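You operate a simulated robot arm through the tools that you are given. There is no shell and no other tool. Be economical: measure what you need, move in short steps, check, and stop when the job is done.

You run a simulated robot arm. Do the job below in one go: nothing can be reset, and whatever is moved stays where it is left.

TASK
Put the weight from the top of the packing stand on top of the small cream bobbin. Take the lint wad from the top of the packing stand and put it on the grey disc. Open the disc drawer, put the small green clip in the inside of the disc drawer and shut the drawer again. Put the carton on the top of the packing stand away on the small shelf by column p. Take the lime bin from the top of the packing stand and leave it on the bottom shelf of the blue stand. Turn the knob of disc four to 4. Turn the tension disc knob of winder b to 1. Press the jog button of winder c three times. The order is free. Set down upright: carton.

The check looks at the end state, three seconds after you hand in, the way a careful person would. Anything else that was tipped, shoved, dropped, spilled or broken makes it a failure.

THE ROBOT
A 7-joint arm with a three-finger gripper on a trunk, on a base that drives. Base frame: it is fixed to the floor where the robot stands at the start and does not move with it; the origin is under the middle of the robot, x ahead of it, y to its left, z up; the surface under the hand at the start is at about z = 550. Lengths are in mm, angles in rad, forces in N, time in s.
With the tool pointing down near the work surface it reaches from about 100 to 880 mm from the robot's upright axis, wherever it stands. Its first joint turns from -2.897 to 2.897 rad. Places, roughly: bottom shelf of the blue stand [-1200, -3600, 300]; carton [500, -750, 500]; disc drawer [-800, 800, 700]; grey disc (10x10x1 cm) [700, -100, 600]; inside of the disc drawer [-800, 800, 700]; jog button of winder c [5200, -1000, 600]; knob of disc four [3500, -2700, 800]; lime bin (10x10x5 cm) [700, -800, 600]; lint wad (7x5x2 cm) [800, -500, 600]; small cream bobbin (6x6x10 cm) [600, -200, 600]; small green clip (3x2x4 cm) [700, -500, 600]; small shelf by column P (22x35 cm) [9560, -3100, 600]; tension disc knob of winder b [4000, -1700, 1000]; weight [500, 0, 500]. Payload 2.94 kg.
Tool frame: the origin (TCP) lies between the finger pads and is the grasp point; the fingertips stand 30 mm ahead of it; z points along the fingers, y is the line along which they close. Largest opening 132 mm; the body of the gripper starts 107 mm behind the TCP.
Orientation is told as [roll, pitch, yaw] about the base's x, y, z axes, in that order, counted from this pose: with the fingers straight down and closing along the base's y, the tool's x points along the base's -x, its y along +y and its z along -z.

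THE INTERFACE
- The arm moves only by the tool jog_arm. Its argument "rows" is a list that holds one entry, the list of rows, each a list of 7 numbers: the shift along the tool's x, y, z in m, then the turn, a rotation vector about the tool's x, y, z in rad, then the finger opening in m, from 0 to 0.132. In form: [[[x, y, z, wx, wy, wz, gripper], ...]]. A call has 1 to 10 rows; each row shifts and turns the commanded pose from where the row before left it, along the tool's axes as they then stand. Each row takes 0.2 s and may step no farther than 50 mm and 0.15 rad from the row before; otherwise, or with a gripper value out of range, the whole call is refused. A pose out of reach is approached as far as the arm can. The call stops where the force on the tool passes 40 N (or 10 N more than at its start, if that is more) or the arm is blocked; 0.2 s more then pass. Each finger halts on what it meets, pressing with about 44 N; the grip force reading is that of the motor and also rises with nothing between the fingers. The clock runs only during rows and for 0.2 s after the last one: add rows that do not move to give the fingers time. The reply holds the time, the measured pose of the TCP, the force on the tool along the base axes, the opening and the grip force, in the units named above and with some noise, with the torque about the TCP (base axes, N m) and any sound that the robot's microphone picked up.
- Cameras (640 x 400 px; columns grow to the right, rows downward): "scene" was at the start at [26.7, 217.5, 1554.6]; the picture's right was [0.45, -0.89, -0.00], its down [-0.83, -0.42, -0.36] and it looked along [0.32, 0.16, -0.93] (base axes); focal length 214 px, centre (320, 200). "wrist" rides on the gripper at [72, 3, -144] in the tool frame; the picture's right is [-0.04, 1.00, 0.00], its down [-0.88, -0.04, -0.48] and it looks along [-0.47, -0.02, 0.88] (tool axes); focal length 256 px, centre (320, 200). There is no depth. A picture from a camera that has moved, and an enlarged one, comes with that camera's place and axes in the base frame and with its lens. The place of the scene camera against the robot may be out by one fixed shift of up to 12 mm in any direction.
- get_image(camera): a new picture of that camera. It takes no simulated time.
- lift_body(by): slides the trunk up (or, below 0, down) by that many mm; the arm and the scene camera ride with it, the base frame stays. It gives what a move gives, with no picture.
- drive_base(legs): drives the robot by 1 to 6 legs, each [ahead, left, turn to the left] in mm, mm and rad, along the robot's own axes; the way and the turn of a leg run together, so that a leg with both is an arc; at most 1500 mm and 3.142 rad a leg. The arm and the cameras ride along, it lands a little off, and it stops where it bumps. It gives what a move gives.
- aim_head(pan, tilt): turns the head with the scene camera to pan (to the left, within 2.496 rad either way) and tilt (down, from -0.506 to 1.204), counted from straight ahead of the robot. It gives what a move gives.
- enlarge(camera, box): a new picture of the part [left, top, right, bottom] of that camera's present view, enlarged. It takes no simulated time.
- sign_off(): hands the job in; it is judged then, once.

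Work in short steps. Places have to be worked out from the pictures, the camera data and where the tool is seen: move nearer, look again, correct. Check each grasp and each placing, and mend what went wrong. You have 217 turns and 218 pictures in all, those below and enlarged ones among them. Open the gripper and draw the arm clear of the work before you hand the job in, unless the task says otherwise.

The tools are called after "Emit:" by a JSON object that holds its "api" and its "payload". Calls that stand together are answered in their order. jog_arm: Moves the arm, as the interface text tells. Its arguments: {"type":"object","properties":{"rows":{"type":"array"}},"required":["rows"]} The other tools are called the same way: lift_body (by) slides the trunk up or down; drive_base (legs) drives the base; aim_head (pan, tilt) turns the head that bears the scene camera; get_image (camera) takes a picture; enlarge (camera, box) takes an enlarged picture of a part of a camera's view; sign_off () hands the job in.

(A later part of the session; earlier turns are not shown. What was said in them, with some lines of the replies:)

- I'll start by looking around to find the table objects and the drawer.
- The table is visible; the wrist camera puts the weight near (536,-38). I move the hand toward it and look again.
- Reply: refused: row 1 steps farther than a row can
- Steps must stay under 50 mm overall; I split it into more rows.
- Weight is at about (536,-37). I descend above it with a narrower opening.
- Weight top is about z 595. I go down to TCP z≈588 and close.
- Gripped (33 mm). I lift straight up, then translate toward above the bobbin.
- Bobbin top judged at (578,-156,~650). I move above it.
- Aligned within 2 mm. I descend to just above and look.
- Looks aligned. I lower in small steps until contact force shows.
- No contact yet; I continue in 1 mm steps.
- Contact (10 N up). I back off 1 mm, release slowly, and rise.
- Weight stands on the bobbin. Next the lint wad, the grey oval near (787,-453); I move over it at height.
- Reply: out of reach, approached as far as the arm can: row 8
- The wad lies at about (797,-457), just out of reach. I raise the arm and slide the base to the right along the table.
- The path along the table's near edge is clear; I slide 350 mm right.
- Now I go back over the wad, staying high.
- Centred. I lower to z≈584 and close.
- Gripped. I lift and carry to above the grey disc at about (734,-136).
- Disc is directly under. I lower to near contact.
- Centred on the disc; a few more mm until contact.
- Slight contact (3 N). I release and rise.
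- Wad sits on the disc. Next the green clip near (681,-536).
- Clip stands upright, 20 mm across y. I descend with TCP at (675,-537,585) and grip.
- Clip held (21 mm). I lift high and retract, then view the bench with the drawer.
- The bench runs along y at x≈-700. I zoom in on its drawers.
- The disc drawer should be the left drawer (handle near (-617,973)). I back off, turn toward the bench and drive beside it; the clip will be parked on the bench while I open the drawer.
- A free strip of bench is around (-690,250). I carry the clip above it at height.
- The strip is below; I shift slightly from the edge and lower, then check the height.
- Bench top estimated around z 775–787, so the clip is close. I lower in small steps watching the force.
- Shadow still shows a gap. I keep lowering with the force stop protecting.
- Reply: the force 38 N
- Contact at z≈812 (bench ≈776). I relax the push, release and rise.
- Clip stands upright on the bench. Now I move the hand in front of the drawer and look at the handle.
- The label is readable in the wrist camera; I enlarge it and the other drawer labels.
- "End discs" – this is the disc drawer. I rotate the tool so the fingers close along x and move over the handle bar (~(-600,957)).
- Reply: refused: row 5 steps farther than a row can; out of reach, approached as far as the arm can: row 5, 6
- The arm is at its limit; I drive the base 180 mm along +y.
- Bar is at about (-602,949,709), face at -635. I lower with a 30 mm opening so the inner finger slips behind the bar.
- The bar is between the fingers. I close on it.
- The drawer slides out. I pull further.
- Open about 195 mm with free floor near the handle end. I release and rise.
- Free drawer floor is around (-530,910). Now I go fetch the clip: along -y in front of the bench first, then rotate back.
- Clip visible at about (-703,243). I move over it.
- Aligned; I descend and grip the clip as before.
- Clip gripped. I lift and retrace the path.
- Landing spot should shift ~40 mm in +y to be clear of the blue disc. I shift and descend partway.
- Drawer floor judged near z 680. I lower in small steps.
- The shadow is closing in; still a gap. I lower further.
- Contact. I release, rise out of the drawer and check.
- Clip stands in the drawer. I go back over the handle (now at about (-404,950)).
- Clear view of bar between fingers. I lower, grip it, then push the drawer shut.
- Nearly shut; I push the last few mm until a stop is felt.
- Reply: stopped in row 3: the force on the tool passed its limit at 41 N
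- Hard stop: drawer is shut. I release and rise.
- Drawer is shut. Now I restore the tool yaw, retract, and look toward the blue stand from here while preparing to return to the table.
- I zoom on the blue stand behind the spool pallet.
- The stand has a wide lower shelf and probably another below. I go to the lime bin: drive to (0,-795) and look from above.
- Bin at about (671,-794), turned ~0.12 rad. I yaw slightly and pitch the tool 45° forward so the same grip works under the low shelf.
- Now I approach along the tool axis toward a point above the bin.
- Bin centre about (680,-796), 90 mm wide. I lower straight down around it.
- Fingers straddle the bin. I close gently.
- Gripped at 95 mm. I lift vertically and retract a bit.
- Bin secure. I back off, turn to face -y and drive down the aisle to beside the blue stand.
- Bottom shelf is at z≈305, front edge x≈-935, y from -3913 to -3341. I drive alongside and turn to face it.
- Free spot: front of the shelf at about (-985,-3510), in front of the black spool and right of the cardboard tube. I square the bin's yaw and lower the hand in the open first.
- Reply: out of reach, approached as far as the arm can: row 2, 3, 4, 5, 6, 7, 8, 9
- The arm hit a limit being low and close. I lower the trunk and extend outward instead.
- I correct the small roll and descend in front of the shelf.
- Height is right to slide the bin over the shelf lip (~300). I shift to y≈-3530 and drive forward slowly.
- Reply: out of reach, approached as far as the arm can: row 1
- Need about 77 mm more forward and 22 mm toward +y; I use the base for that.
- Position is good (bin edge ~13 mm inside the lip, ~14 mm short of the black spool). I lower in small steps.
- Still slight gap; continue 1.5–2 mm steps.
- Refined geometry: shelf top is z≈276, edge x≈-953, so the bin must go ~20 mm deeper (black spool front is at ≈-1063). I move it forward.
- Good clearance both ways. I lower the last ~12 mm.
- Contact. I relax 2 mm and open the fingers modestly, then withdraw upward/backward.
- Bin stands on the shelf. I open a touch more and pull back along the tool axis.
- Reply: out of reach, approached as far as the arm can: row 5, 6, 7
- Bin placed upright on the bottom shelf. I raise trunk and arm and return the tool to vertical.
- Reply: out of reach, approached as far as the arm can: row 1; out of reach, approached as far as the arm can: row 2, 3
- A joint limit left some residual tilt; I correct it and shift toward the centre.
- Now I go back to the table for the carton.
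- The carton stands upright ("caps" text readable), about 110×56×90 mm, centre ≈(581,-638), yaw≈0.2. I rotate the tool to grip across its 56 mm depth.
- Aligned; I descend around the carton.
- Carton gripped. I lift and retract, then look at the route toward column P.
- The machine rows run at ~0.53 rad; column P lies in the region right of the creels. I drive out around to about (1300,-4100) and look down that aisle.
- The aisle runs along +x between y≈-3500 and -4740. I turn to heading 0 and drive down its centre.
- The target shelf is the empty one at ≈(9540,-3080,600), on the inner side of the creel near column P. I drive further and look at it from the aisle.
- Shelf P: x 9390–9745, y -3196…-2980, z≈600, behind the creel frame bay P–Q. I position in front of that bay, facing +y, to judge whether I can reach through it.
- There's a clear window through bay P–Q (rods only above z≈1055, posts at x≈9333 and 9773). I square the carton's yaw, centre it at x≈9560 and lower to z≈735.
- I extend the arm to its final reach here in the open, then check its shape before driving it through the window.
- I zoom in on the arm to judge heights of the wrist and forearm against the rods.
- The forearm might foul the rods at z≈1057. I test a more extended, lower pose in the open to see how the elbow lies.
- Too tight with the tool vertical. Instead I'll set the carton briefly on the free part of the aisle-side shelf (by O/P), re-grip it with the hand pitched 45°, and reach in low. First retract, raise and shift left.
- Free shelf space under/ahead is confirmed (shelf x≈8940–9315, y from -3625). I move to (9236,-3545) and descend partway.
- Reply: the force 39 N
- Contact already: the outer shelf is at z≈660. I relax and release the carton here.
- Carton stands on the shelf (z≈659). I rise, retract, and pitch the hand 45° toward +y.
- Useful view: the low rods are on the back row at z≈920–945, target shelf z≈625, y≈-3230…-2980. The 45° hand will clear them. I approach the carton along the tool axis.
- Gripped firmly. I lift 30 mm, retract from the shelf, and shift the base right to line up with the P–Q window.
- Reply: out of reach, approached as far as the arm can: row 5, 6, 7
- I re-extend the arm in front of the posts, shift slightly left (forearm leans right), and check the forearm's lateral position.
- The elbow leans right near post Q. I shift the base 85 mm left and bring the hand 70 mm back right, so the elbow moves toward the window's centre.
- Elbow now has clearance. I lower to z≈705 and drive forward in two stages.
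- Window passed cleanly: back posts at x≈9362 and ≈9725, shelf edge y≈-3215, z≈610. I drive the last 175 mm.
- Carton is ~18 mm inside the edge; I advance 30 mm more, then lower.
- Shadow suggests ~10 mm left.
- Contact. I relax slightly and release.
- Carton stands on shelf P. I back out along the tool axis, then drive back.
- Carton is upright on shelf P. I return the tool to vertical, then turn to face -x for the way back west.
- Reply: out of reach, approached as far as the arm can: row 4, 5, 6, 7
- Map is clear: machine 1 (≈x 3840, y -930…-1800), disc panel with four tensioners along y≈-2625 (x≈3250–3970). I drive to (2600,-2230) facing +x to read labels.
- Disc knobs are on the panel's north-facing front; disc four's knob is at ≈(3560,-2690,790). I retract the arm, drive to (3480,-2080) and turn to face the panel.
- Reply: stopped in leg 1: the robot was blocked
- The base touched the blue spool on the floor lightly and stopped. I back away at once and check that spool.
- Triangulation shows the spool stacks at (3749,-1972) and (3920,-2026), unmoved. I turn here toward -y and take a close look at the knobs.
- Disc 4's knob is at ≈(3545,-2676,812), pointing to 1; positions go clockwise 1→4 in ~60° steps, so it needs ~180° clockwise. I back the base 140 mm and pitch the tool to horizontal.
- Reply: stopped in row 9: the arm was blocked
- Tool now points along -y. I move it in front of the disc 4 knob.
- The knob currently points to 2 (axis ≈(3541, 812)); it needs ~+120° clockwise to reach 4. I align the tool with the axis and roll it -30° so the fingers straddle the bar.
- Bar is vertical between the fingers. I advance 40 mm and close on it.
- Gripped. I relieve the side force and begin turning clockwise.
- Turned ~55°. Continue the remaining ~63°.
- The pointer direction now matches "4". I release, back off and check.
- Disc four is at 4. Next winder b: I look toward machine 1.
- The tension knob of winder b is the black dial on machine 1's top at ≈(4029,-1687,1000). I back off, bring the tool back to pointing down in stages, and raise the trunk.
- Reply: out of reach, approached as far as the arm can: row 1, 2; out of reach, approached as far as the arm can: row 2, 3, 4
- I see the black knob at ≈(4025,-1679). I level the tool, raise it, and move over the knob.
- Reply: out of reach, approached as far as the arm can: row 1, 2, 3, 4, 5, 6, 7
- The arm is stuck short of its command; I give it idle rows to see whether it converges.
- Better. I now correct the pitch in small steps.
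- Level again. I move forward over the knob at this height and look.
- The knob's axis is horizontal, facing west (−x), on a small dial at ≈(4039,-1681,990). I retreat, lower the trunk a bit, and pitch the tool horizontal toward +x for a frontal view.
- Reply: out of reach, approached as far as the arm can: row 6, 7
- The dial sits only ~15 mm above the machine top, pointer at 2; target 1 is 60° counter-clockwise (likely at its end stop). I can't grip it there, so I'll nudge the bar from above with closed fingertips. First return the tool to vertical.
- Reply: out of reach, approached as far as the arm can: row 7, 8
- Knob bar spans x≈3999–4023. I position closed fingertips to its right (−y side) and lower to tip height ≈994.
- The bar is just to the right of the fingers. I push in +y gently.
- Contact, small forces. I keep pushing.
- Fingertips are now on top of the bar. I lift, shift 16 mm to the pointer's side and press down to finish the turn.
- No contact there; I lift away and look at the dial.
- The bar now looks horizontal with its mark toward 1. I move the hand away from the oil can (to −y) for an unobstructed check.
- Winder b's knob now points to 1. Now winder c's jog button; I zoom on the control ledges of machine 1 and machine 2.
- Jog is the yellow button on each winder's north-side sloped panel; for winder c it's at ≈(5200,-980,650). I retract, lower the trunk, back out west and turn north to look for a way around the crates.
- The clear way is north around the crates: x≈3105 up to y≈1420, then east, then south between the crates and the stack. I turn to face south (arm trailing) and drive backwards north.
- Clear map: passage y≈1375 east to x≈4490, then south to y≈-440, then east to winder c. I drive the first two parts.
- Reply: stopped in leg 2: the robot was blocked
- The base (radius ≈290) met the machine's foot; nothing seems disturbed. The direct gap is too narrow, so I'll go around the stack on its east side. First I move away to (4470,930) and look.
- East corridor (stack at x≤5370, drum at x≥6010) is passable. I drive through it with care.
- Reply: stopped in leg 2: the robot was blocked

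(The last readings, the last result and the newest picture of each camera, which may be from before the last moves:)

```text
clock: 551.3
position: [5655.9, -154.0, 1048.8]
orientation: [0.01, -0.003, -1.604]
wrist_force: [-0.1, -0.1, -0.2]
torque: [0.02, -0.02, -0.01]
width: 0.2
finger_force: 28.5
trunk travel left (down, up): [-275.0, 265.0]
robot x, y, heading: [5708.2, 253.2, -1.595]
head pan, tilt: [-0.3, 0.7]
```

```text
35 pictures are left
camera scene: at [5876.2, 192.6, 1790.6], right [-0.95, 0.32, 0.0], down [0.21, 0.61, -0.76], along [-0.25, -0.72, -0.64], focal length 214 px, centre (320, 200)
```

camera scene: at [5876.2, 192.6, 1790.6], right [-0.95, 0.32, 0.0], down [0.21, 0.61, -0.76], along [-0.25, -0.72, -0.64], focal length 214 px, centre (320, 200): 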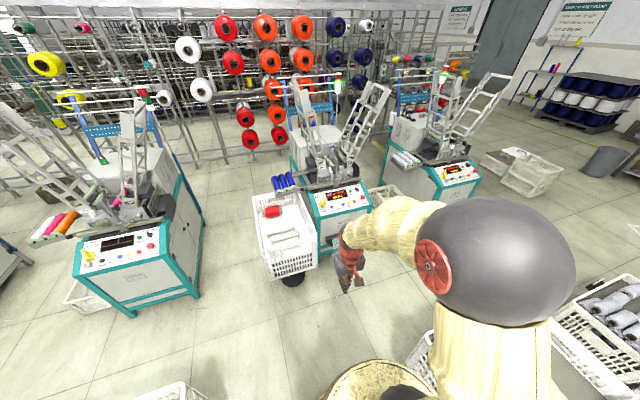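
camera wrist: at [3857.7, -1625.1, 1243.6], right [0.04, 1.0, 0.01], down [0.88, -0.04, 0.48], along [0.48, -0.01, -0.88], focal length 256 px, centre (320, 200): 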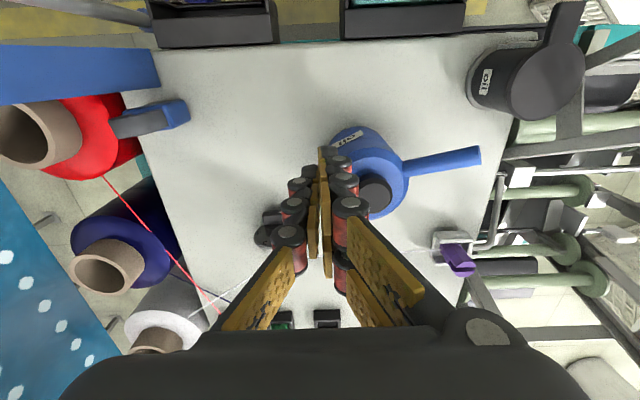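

Stopped right at the end of the leg; I look down around the base to see what it met.

Emit:
{"api": "aim_head", "payload": {"pan": 0.3, "tilt": 1.2}}

Emit:
{"api": "get_image", "payload": {"camera": "scene"}}

Emit:
{"api": "aim_head", "payload": {"pan": -1.9, "tilt": 1.0}}

Emit:
{"api": "get_image", "payload": {"camera": "scene"}}

```text
clock: 552.3
position: [5655.5, -154.4, 1048.0]
orientation: [0.01, -0.002, -1.604]
wrist_force: [-0.4, -0.5, 0.0]
torque: [0.01, 0.01, -0.01]
width: 0.1
finger_force: 28.9
trunk travel left (down, up): [-275.0, 265.0]
robot x, y, heading: [5708.2, 241.9, -1.598]
head pan, tilt: [0.3, 1.201]
```

```text
34 pictures are left
camera scene: at [5918.6, 219.0, 1754.7], right [-0.96, -0.27, 0.0], down [-0.25, 0.9, -0.36], along [0.1, -0.35, -0.93], focal length 214 px, centre (320, 200)
```

scene: 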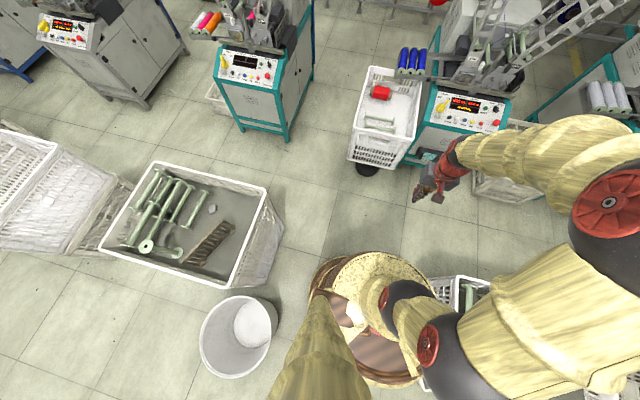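

```text
clock: 554.4
position: [5655.7, -154.5, 1048.8]
orientation: [0.008, -0.002, -1.605]
wrist_force: [0.6, 0.9, 0.6]
torque: [0.01, -0.02, -0.03]
width: 0.1
finger_force: 28.2
trunk travel left (down, up): [-275.0, 265.0]
robot x, y, heading: [5706.9, 246.5, -1.601]
head pan, tilt: [-1.901, 1.0]
```

```text
33 pictures are left
camera scene: at [5838.5, 297.5, 1767.2], right [0.35, 0.94, 0.0], down [0.79, -0.3, -0.54], along [-0.51, 0.19, -0.84], focal length 214 px, centre (320, 200)
```

scene: 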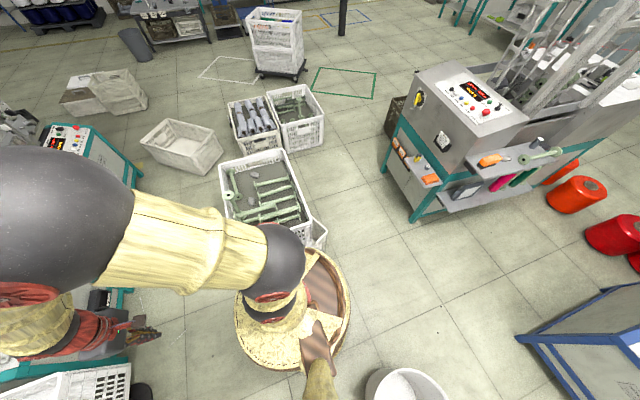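

It appears the leg had essentially finished, close beside the stack. I continue south, easing away from the stack.

Emit:
{"api": "drive_base", "payload": {"legs": [[60, 60, 0.03], [600, 0, 0]]}}

Emit:
{"api": "aim_head", "payload": {"pan": -0.6, "tilt": 0.8}}

Emit:
{"api": "get_image", "payload": {"camera": "scene"}}

```text
clock: 558.4
position: [5724.8, -817.2, 1048.4]
orientation: [0.008, -0.003, -1.576]
wrist_force: [0.1, 0.1, -0.4]
torque: [0.01, 0.0, -0.02]
width: 0.3
finger_force: 28.8
trunk travel left (down, up): [-275.0, 265.0]
robot x, y, heading: [5765.5, -414.3, -1.571]
head pan, tilt: [-1.901, 1.0]
```

```text
clock: 559.9
position: [5724.2, -816.5, 1048.2]
orientation: [0.009, -0.002, -1.576]
wrist_force: [-0.1, 0.5, 0.1]
torque: [0.05, 0.01, 0.0]
width: 0.2
finger_force: 28.4
trunk travel left (down, up): [-275.0, 265.0]
robot x, y, heading: [5765.8, -415.6, -1.581]
head pan, tilt: [-0.6, 0.799]
```

```text
32 pictures are left
camera scene: at [5915.6, -449.5, 1782.4], right [-0.82, 0.57, 0.0], down [0.41, 0.59, -0.7], along [-0.4, -0.57, -0.72], focal length 214 px, centre (320, 200)
```

scene: 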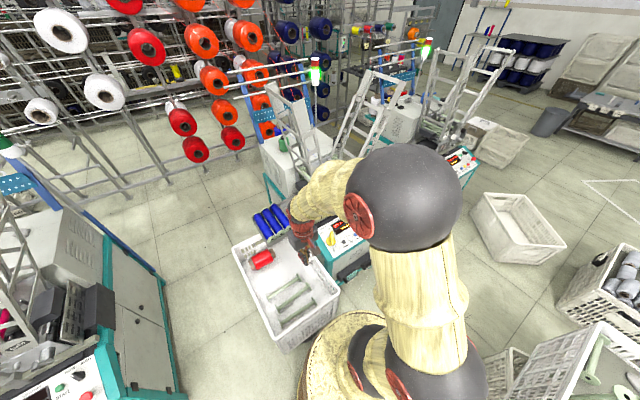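

The roller crate sits beside winder c's panel. I shift west to about (5560,-430), leaving clearance to both crate and stack, and view the panel.

Emit:
{"api": "drive_base", "payload": {"legs": [[15, -206, 0]]}}

Emit:
{"api": "get_image", "payload": {"camera": "wrist"}}

Emit:
{"api": "get_image", "payload": {"camera": "scene"}}

```text
clock: 561.5
position: [5518.4, -832.2, 1047.4]
orientation: [0.01, -0.002, -1.574]
wrist_force: [0.3, 0.4, 0.4]
torque: [0.01, -0.06, 0.02]
width: 0.0
finger_force: 28.7
trunk travel left (down, up): [-275.0, 265.0]
robot x, y, heading: [5557.2, -428.4, -1.57]
head pan, tilt: [-0.6, 0.799]
```

```text
31 pictures are left
camera wrist: at [5520.6, -759.2, 1192.4], right [1.0, -0.05, 0.01], down [-0.05, -0.88, 0.48], along [-0.01, -0.48, -0.88], focal length 256 px, centre (320, 200)
```

wrist: 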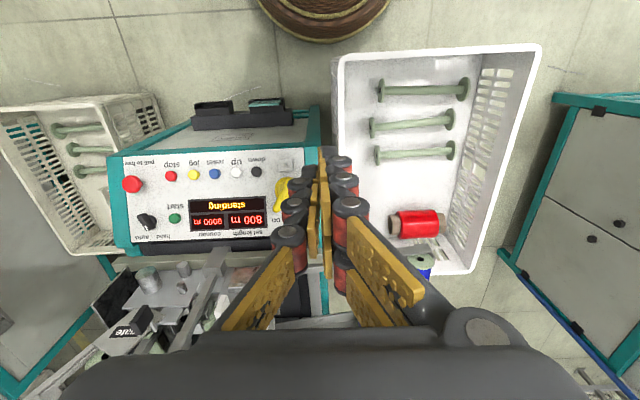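

```text
30 pictures are left
camera scene: at [5709.3, -464.0, 1782.4], right [-0.82, 0.57, 0.0], down [0.41, 0.59, -0.7], along [-0.4, -0.57, -0.72], focal length 214 px, centre (320, 200)
```

scene: 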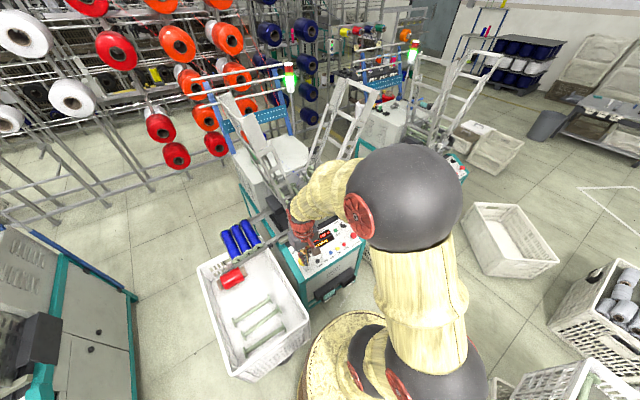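

The panel is clearly readable: the yellow button is labelled "jog". I enlarge both views to triangulate it.

Emit:
{"api": "enlarge", "payload": {"camera": "scene", "box": [290, 210, 380, 280]}}

Emit:
{"api": "enlarge", "payload": {"camera": "wrist", "box": [110, 130, 290, 260]}}

```text
5.71 times, centred on (335, 245) of scene
camera zoom: at [5709.3, -464.0, 1782.4], right [-0.82, 0.57, 0.0], down [0.41, 0.59, -0.7], along [-0.4, -0.57, -0.72], focal length 1226 px, centre (234, -57)
```

zoom: 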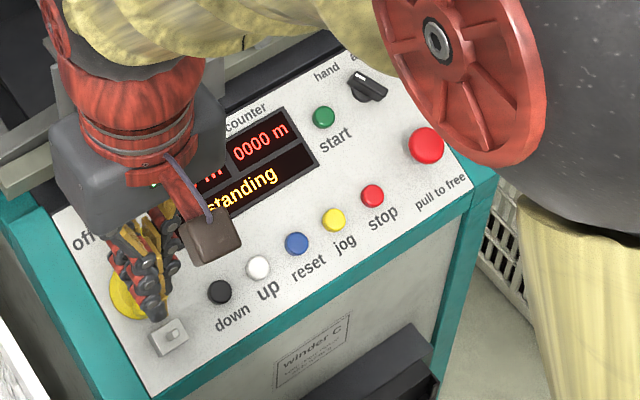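

```text
3.08 times, centred on (200, 195) of wrist
camera zoom: at [5520.6, -759.2, 1192.4], right [1.0, -0.05, 0.01], down [-0.05, -0.88, 0.48], along [-0.01, -0.48, -0.88], focal length 788 px, centre (689, 215)
```

zoom: 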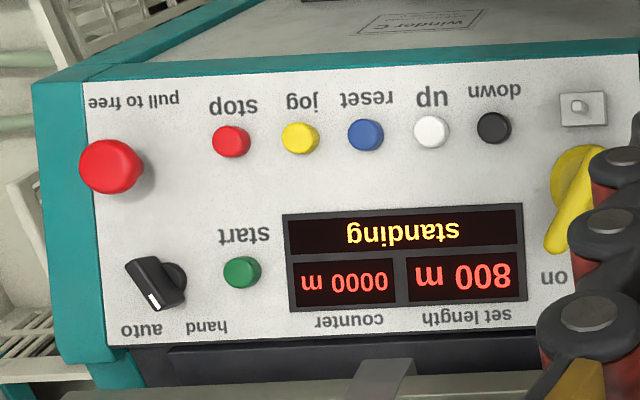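

It is winder C and yellow is "jog", at ≈(5222,-979,637), panel tilted ≈20° to the north. I move the closed fingertips above it.

Emit:
{"api": "jog_arm", "payload": {"rows": [[[-0.012, -0.037, 0, 0, 0, 0, 0.0], [-0.012, -0.037, 0, 0, 0, 0, 0.0], [-0.012, -0.037, 0, 0, 0, 0, 0.0], [-0.012, -0.037, 0, 0, 0, 0, 0.0], [-0.012, -0.037, 0, 0, 0, 0, 0.0], [-0.012, -0.037, 0, 0, 0, 0, 0.0], [-0.012, -0.037, 0, 0, 0, 0, 0.0], [-0.012, -0.037, 0, 0, 0, 0, 0.0], [0, 0, 0, 0, 0, 0, 0.0]]]}}

Emit:
{"api": "lift_body", "payload": {"by": -150}}

Emit:
{"api": "get_image", "payload": {"camera": "wrist"}}

```text
clock: 563.5
position: [5222.2, -925.6, 1044.3]
orientation: [0.007, -0.002, -1.577]
wrist_force: [0.1, 0.1, -0.6]
torque: [-0.03, -0.05, -0.03]
width: 0.1
finger_force: 28.5
trunk travel left (down, up): [-275.0, 265.0]
robot x, y, heading: [5560.4, -427.1, -1.574]
head pan, tilt: [-0.6, 0.799]
```

```text
clock: 565.3
position: [5222.3, -924.3, 894.0]
orientation: [0.008, -0.002, -1.576]
wrist_force: [-0.1, 0.1, -0.1]
torque: [0.02, 0.0, -0.01]
width: 0.0
finger_force: 28.9
trunk travel left (down, up): [-125.0, 415.0]
robot x, y, heading: [5558.1, -431.0, -1.57]
head pan, tilt: [-0.6, 0.799]
```

```text
27 pictures are left
camera wrist: at [5224.6, -853.2, 1039.4], right [1.0, -0.05, 0.01], down [-0.05, -0.88, 0.48], along [-0.02, -0.48, -0.88], focal length 256 px, centre (320, 200)
```

wrist: 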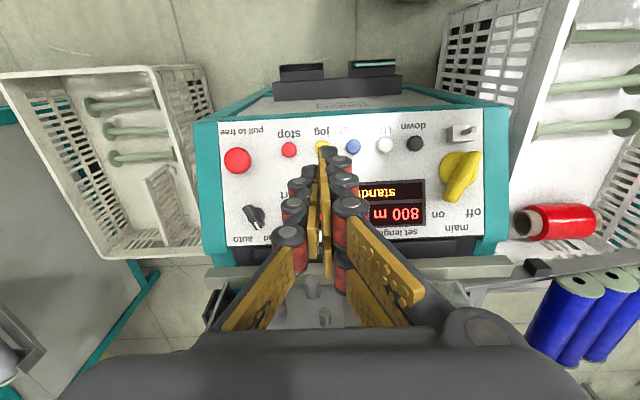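

Refined: button at (5224,-976,639). I tilt the tool 20° and approach to about 40 mm above it.

Emit:
{"api": "jog_arm", "payload": {"rows": [[[0, 0, 0, 0, -0.12, 0, 0.0], [0, 0, 0, 0, -0.12, 0, 0.0], [0, 0, 0, 0, -0.11, 0, 0.0], [0.0077, 0.0004, 0.0375, 0, 0, 0, 0.0], [0.0077, 0.0004, 0.0375, 0, 0, 0, 0.0], [0.0077, 0.0004, 0.0375, 0, 0, 0, 0.0], [0.0077, 0.0004, 0.0375, 0, 0, 0, 0.0], [0.0077, 0.0004, 0.0375, 0, 0, 0, 0.0], [0, 0, 0, 0, 0, 0, 0.0]]]}}

Emit:
{"api": "enlarge", "payload": {"camera": "wrist", "box": [240, 90, 400, 210]}}

```text
clock: 567.3
position: [5225.4, -953.9, 705.7]
orientation: [0.008, -0.354, -1.58]
wrist_force: [0.3, 0.0, 0.1]
torque: [0.04, 0.0, 0.0]
width: 0.0
finger_force: 28.4
trunk travel left (down, up): [-125.0, 415.0]
robot x, y, heading: [5560.3, -427.6, -1.573]
head pan, tilt: [-0.6, 0.799]
```

```text
3.33 times, centred on (320, 150) of wrist
camera zoom: at [5228.4, -837.1, 816.0], right [1.0, -0.05, 0.02], down [-0.05, -0.66, 0.75], along [-0.02, -0.75, -0.66], focal length 853 px, centre (320, 367)
```

zoom: 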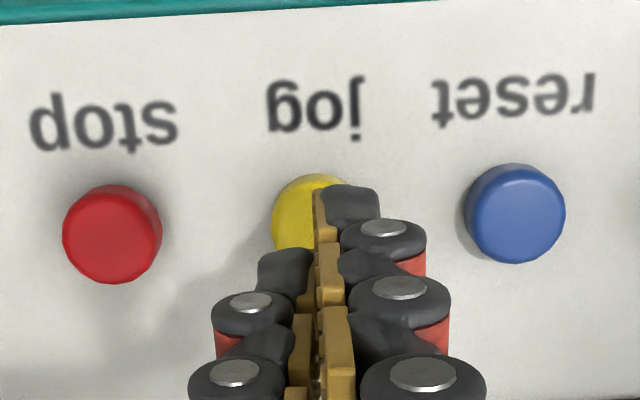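

Directly over the jog button. I advance and feel for contact.

Emit:
{"api": "jog_arm", "payload": {"rows": [[[0, -0.001, 0.03, 0, 0, 0, 0.0], [0, 0, 0.004, 0, 0, 0, 0.0], [0, 0, 0.003, 0, 0, 0, 0.0], [0, 0, 0.002, 0, 0, 0, 0.0], [0, 0, 0, 0, 0, 0, 0.0]]]}}

```text
clock: 568.5
position: [5225.1, -967.8, 671.1]
orientation: [0.007, -0.354, -1.58]
wrist_force: [3.9, 6.6, 20.9]
torque: [-0.16, -0.09, 0.06]
width: 6.0
finger_force: 28.5
trunk travel left (down, up): [-125.0, 415.0]
robot x, y, heading: [5561.1, -428.2, -1.574]
head pan, tilt: [-0.6, 0.799]
heard: click
```

A click – first press registered. I back off fully and press again, looking for one click each time.

Emit:
{"api": "jog_arm", "payload": {"rows": [[[0, 0, -0.01, 0, 0, 0, 0.0], [0, 0, -0.01, 0, 0, 0, 0.0], [0, 0, 0, 0, 0, 0, 0.0], [0, 0, 0, 0, 0, 0, 0.0]]]}}

Emit:
{"api": "enlarge", "payload": {"camera": "wrist", "box": [190, 90, 450, 270]}}

```text
clock: 569.5
position: [5225.0, -959.5, 687.8]
orientation: [0.01, -0.351, -1.58]
wrist_force: [-0.4, -0.5, -0.7]
torque: [-0.01, 0.0, 0.02]
width: 0.0
finger_force: 28.3
trunk travel left (down, up): [-125.0, 415.0]
robot x, y, heading: [5560.6, -429.2, -1.575]
head pan, tilt: [-0.6, 0.799]
```

```text
2.22 times, centred on (320, 180) of wrist
camera zoom: at [5227.5, -843.4, 798.9], right [1.0, -0.05, 0.02], down [-0.05, -0.66, 0.75], along [-0.02, -0.75, -0.66], focal length 569 px, centre (320, 244)
```

zoom: 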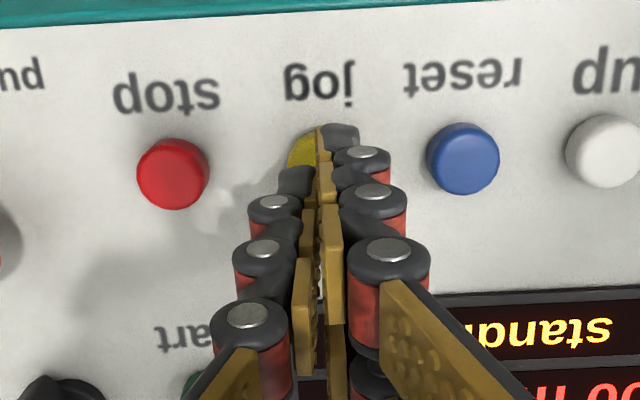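

Clear of the button. Second press.

Emit:
{"api": "jog_arm", "payload": {"rows": [[[0, 0, 0.012, 0, 0, 0, 0.0], [0, 0, 0.005, 0, 0, 0, 0.0], [0, 0, 0.003, 0, 0, 0, 0.0], [0, 0, 0, 0, 0, 0, 0.0]]]}}

Emit:
{"api": "jog_arm", "payload": {"rows": [[[0, 0, -0.01, 0, 0, 0, 0.0], [0, 0, -0.01, 0, 0, 0, 0.0], [0, 0, 0, 0, 0, 0, 0.0], [0, 0, 0, 0, 0, 0, 0.0]]]}}

```text
clock: 570.5
position: [5225.2, -966.2, 671.3]
orientation: [0.009, -0.355, -1.578]
wrist_force: [1.9, 9.2, 18.7]
torque: [-0.11, -0.01, 0.05]
width: 5.9
finger_force: 28.4
trunk travel left (down, up): [-125.0, 415.0]
robot x, y, heading: [5561.6, -430.1, -1.571]
head pan, tilt: [-0.6, 0.799]
heard: click
```

```text
clock: 571.5
position: [5226.5, -960.9, 688.2]
orientation: [0.011, -0.353, -1.58]
wrist_force: [-0.1, 0.8, -1.1]
torque: [0.01, 0.02, 0.0]
width: 0.0
finger_force: 28.5
trunk travel left (down, up): [-125.0, 415.0]
robot x, y, heading: [5558.6, -428.4, -1.576]
head pan, tilt: [-0.6, 0.799]
```

Second click. Third press, then withdraw.

Emit:
{"api": "jog_arm", "payload": {"rows": [[[0, 0, 0.012, 0, 0, 0, 0.0], [0, 0, 0.005, 0, 0, 0, 0.0], [0, 0, 0.003, 0, 0, 0, 0.0], [0, 0, 0, 0, 0, 0, 0.0]]]}}

Emit:
{"api": "jog_arm", "payload": {"rows": [[[0, 0, -0.01, 0, 0, 0, 0.0], [0, 0, -0.03, 0, 0, 0, 0.0], [0, 0, -0.045, 0, 0, 0, 0.0], [0, 0, -0.045, 0, 0, 0, 0.0], [0, 0, -0.045, 0, 0, 0, 0.0], [0, 0, 0, 0, 0, 0, 0.0]]]}}

Emit:
{"api": "get_image", "payload": {"camera": "wrist"}}

```text
clock: 572.5
position: [5226.0, -968.0, 670.4]
orientation: [0.008, -0.353, -1.58]
wrist_force: [4.7, 12.0, 19.0]
torque: [-0.07, -0.1, 0.01]
width: 5.9
finger_force: 28.4
trunk travel left (down, up): [-125.0, 415.0]
robot x, y, heading: [5561.5, -429.1, -1.574]
head pan, tilt: [-0.6, 0.799]
heard: click
```

```text
clock: 573.9
position: [5223.7, -906.7, 833.0]
orientation: [0.008, -0.353, -1.58]
wrist_force: [0.1, 0.8, 0.3]
torque: [0.01, 0.0, -0.01]
width: 0.0
finger_force: 28.7
trunk travel left (down, up): [-125.0, 415.0]
robot x, y, heading: [5559.3, -429.0, -1.573]
head pan, tilt: [-0.6, 0.799]
```

```text
24 pictures are left
camera wrist: at [5226.0, -789.3, 944.5], right [1.0, -0.05, 0.02], down [-0.05, -0.66, 0.75], along [-0.02, -0.75, -0.66], focal length 256 px, centre (320, 200)
```

wrist: 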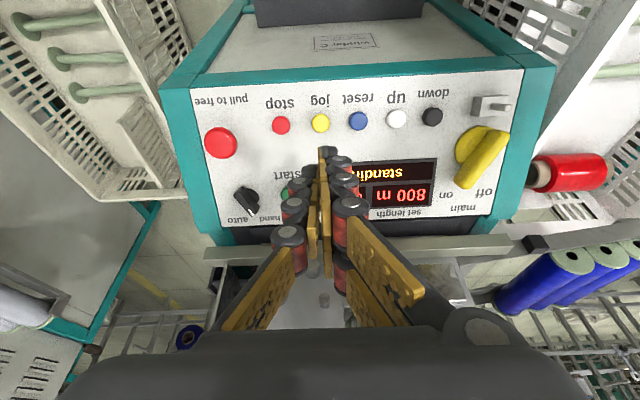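

Three distinct clicks heard; all jobs are done. I open the gripper and draw the arm further clear.

Emit:
{"api": "lift_body", "payload": {"by": 120}}

Emit:
{"api": "jog_arm", "payload": {"rows": [[[0.03, 0.03, 0, 0, 0, 0, 0.04], [0.03, 0.03, 0, 0, 0, 0, 0.08], [0.02, 0.03, 0, 0, 0, 0, 0.08], [0, 0, 0, 0, 0, 0, 0.08]]]}}

Emit:
{"api": "aim_head", "payload": {"pan": -0.9, "tilt": 0.4}}

Emit:
{"api": "get_image", "payload": {"camera": "scene"}}

```text
clock: 575.4
position: [5223.9, -906.9, 952.9]
orientation: [0.01, -0.35, -1.579]
wrist_force: [-0.6, 0.9, 0.7]
torque: [0.03, 0.01, 0.02]
width: 0.0
finger_force: 29.1
trunk travel left (down, up): [-245.0, 295.0]
robot x, y, heading: [5558.9, -428.7, -1.574]
head pan, tilt: [-0.6, 0.799]
```

```text
clock: 576.4
position: [5314.0, -832.9, 925.9]
orientation: [0.01, -0.352, -1.579]
wrist_force: [0.1, -0.1, 0.3]
torque: [0.0, 0.03, 0.0]
width: 66.9
finger_force: 0.1
trunk travel left (down, up): [-245.0, 295.0]
robot x, y, heading: [5555.5, -428.0, -1.582]
head pan, tilt: [-0.6, 0.799]
```

```text
clock: 577.2
position: [5314.3, -833.1, 925.4]
orientation: [0.008, -0.352, -1.582]
wrist_force: [0.6, -1.0, 0.0]
torque: [-0.02, 0.0, 0.02]
width: 80.1
finger_force: 0.0
trunk travel left (down, up): [-245.0, 295.0]
robot x, y, heading: [5558.0, -431.4, -1.577]
head pan, tilt: [-0.901, 0.4]
```

```text
23 pictures are left
camera scene: at [5683.0, -454.9, 1787.4], right [-0.62, 0.79, 0.0], down [0.31, 0.24, -0.92], along [-0.72, -0.57, -0.39], focal length 214 px, centre (320, 200)
```

scene: 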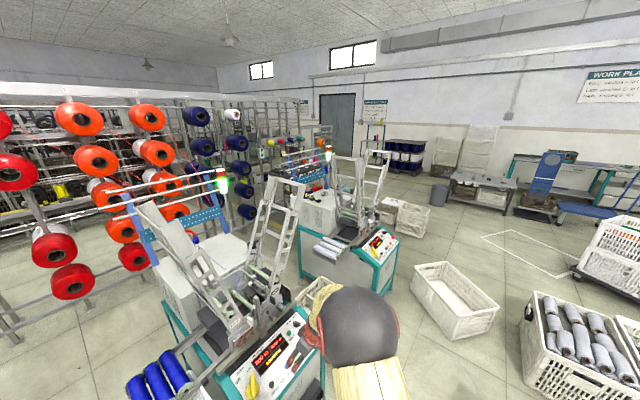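

The scene looks orderly, the gripper is open and the arm is clear of the work, so I hand the job in.

Emit:
{"api": "sign_off", "payload": {}}

```text
The job is handed in.
```

I handed the job in with all eight parts done. I saw each result in the pictures, and heard a click for each of the three jog presses. The base also touched things a few times on the way.

- **Weight:** it stands on top of the small cream bobbin.
- **Lint wad:** it lies on the grey disc.
- **Clip and disc drawer:** the clip stands inside the drawer (labelled "end discs"), and I pushed the drawer shut until it stopped. I set the clip down on the bench briefly while opening it.
- **Carton:** it stands upright on the small shelf by column P. I set it on the aisle-side shelf for a moment to change my grip.
- **Lime bin:** it is on the bottom shelf of the blue stand.
- **Disc four:** the knob points to 4.
- **Winder b:** the tension disc knob points to 1. I nudged the bar with closed fingertips because there was no room to grip it. I did not see a "b" label on that machine; I identified it by its position.
- **Winder c:** I pressed the yellow jog button three times, with a click each time. The machine is labelled "winder C".

**Contacts:** the base was blocked three times while driving:

- Beside winder b it stopped close to the spool stacks on the floor, most likely touching the blue one. The two stacks were still standing, and my rough position check suggested they had not moved.
- It came up against another machine's foot further north.
- It stopped once beside the crate stack near winder c, though I could not tell what it met there.

I saw nothing tipped or spilled.
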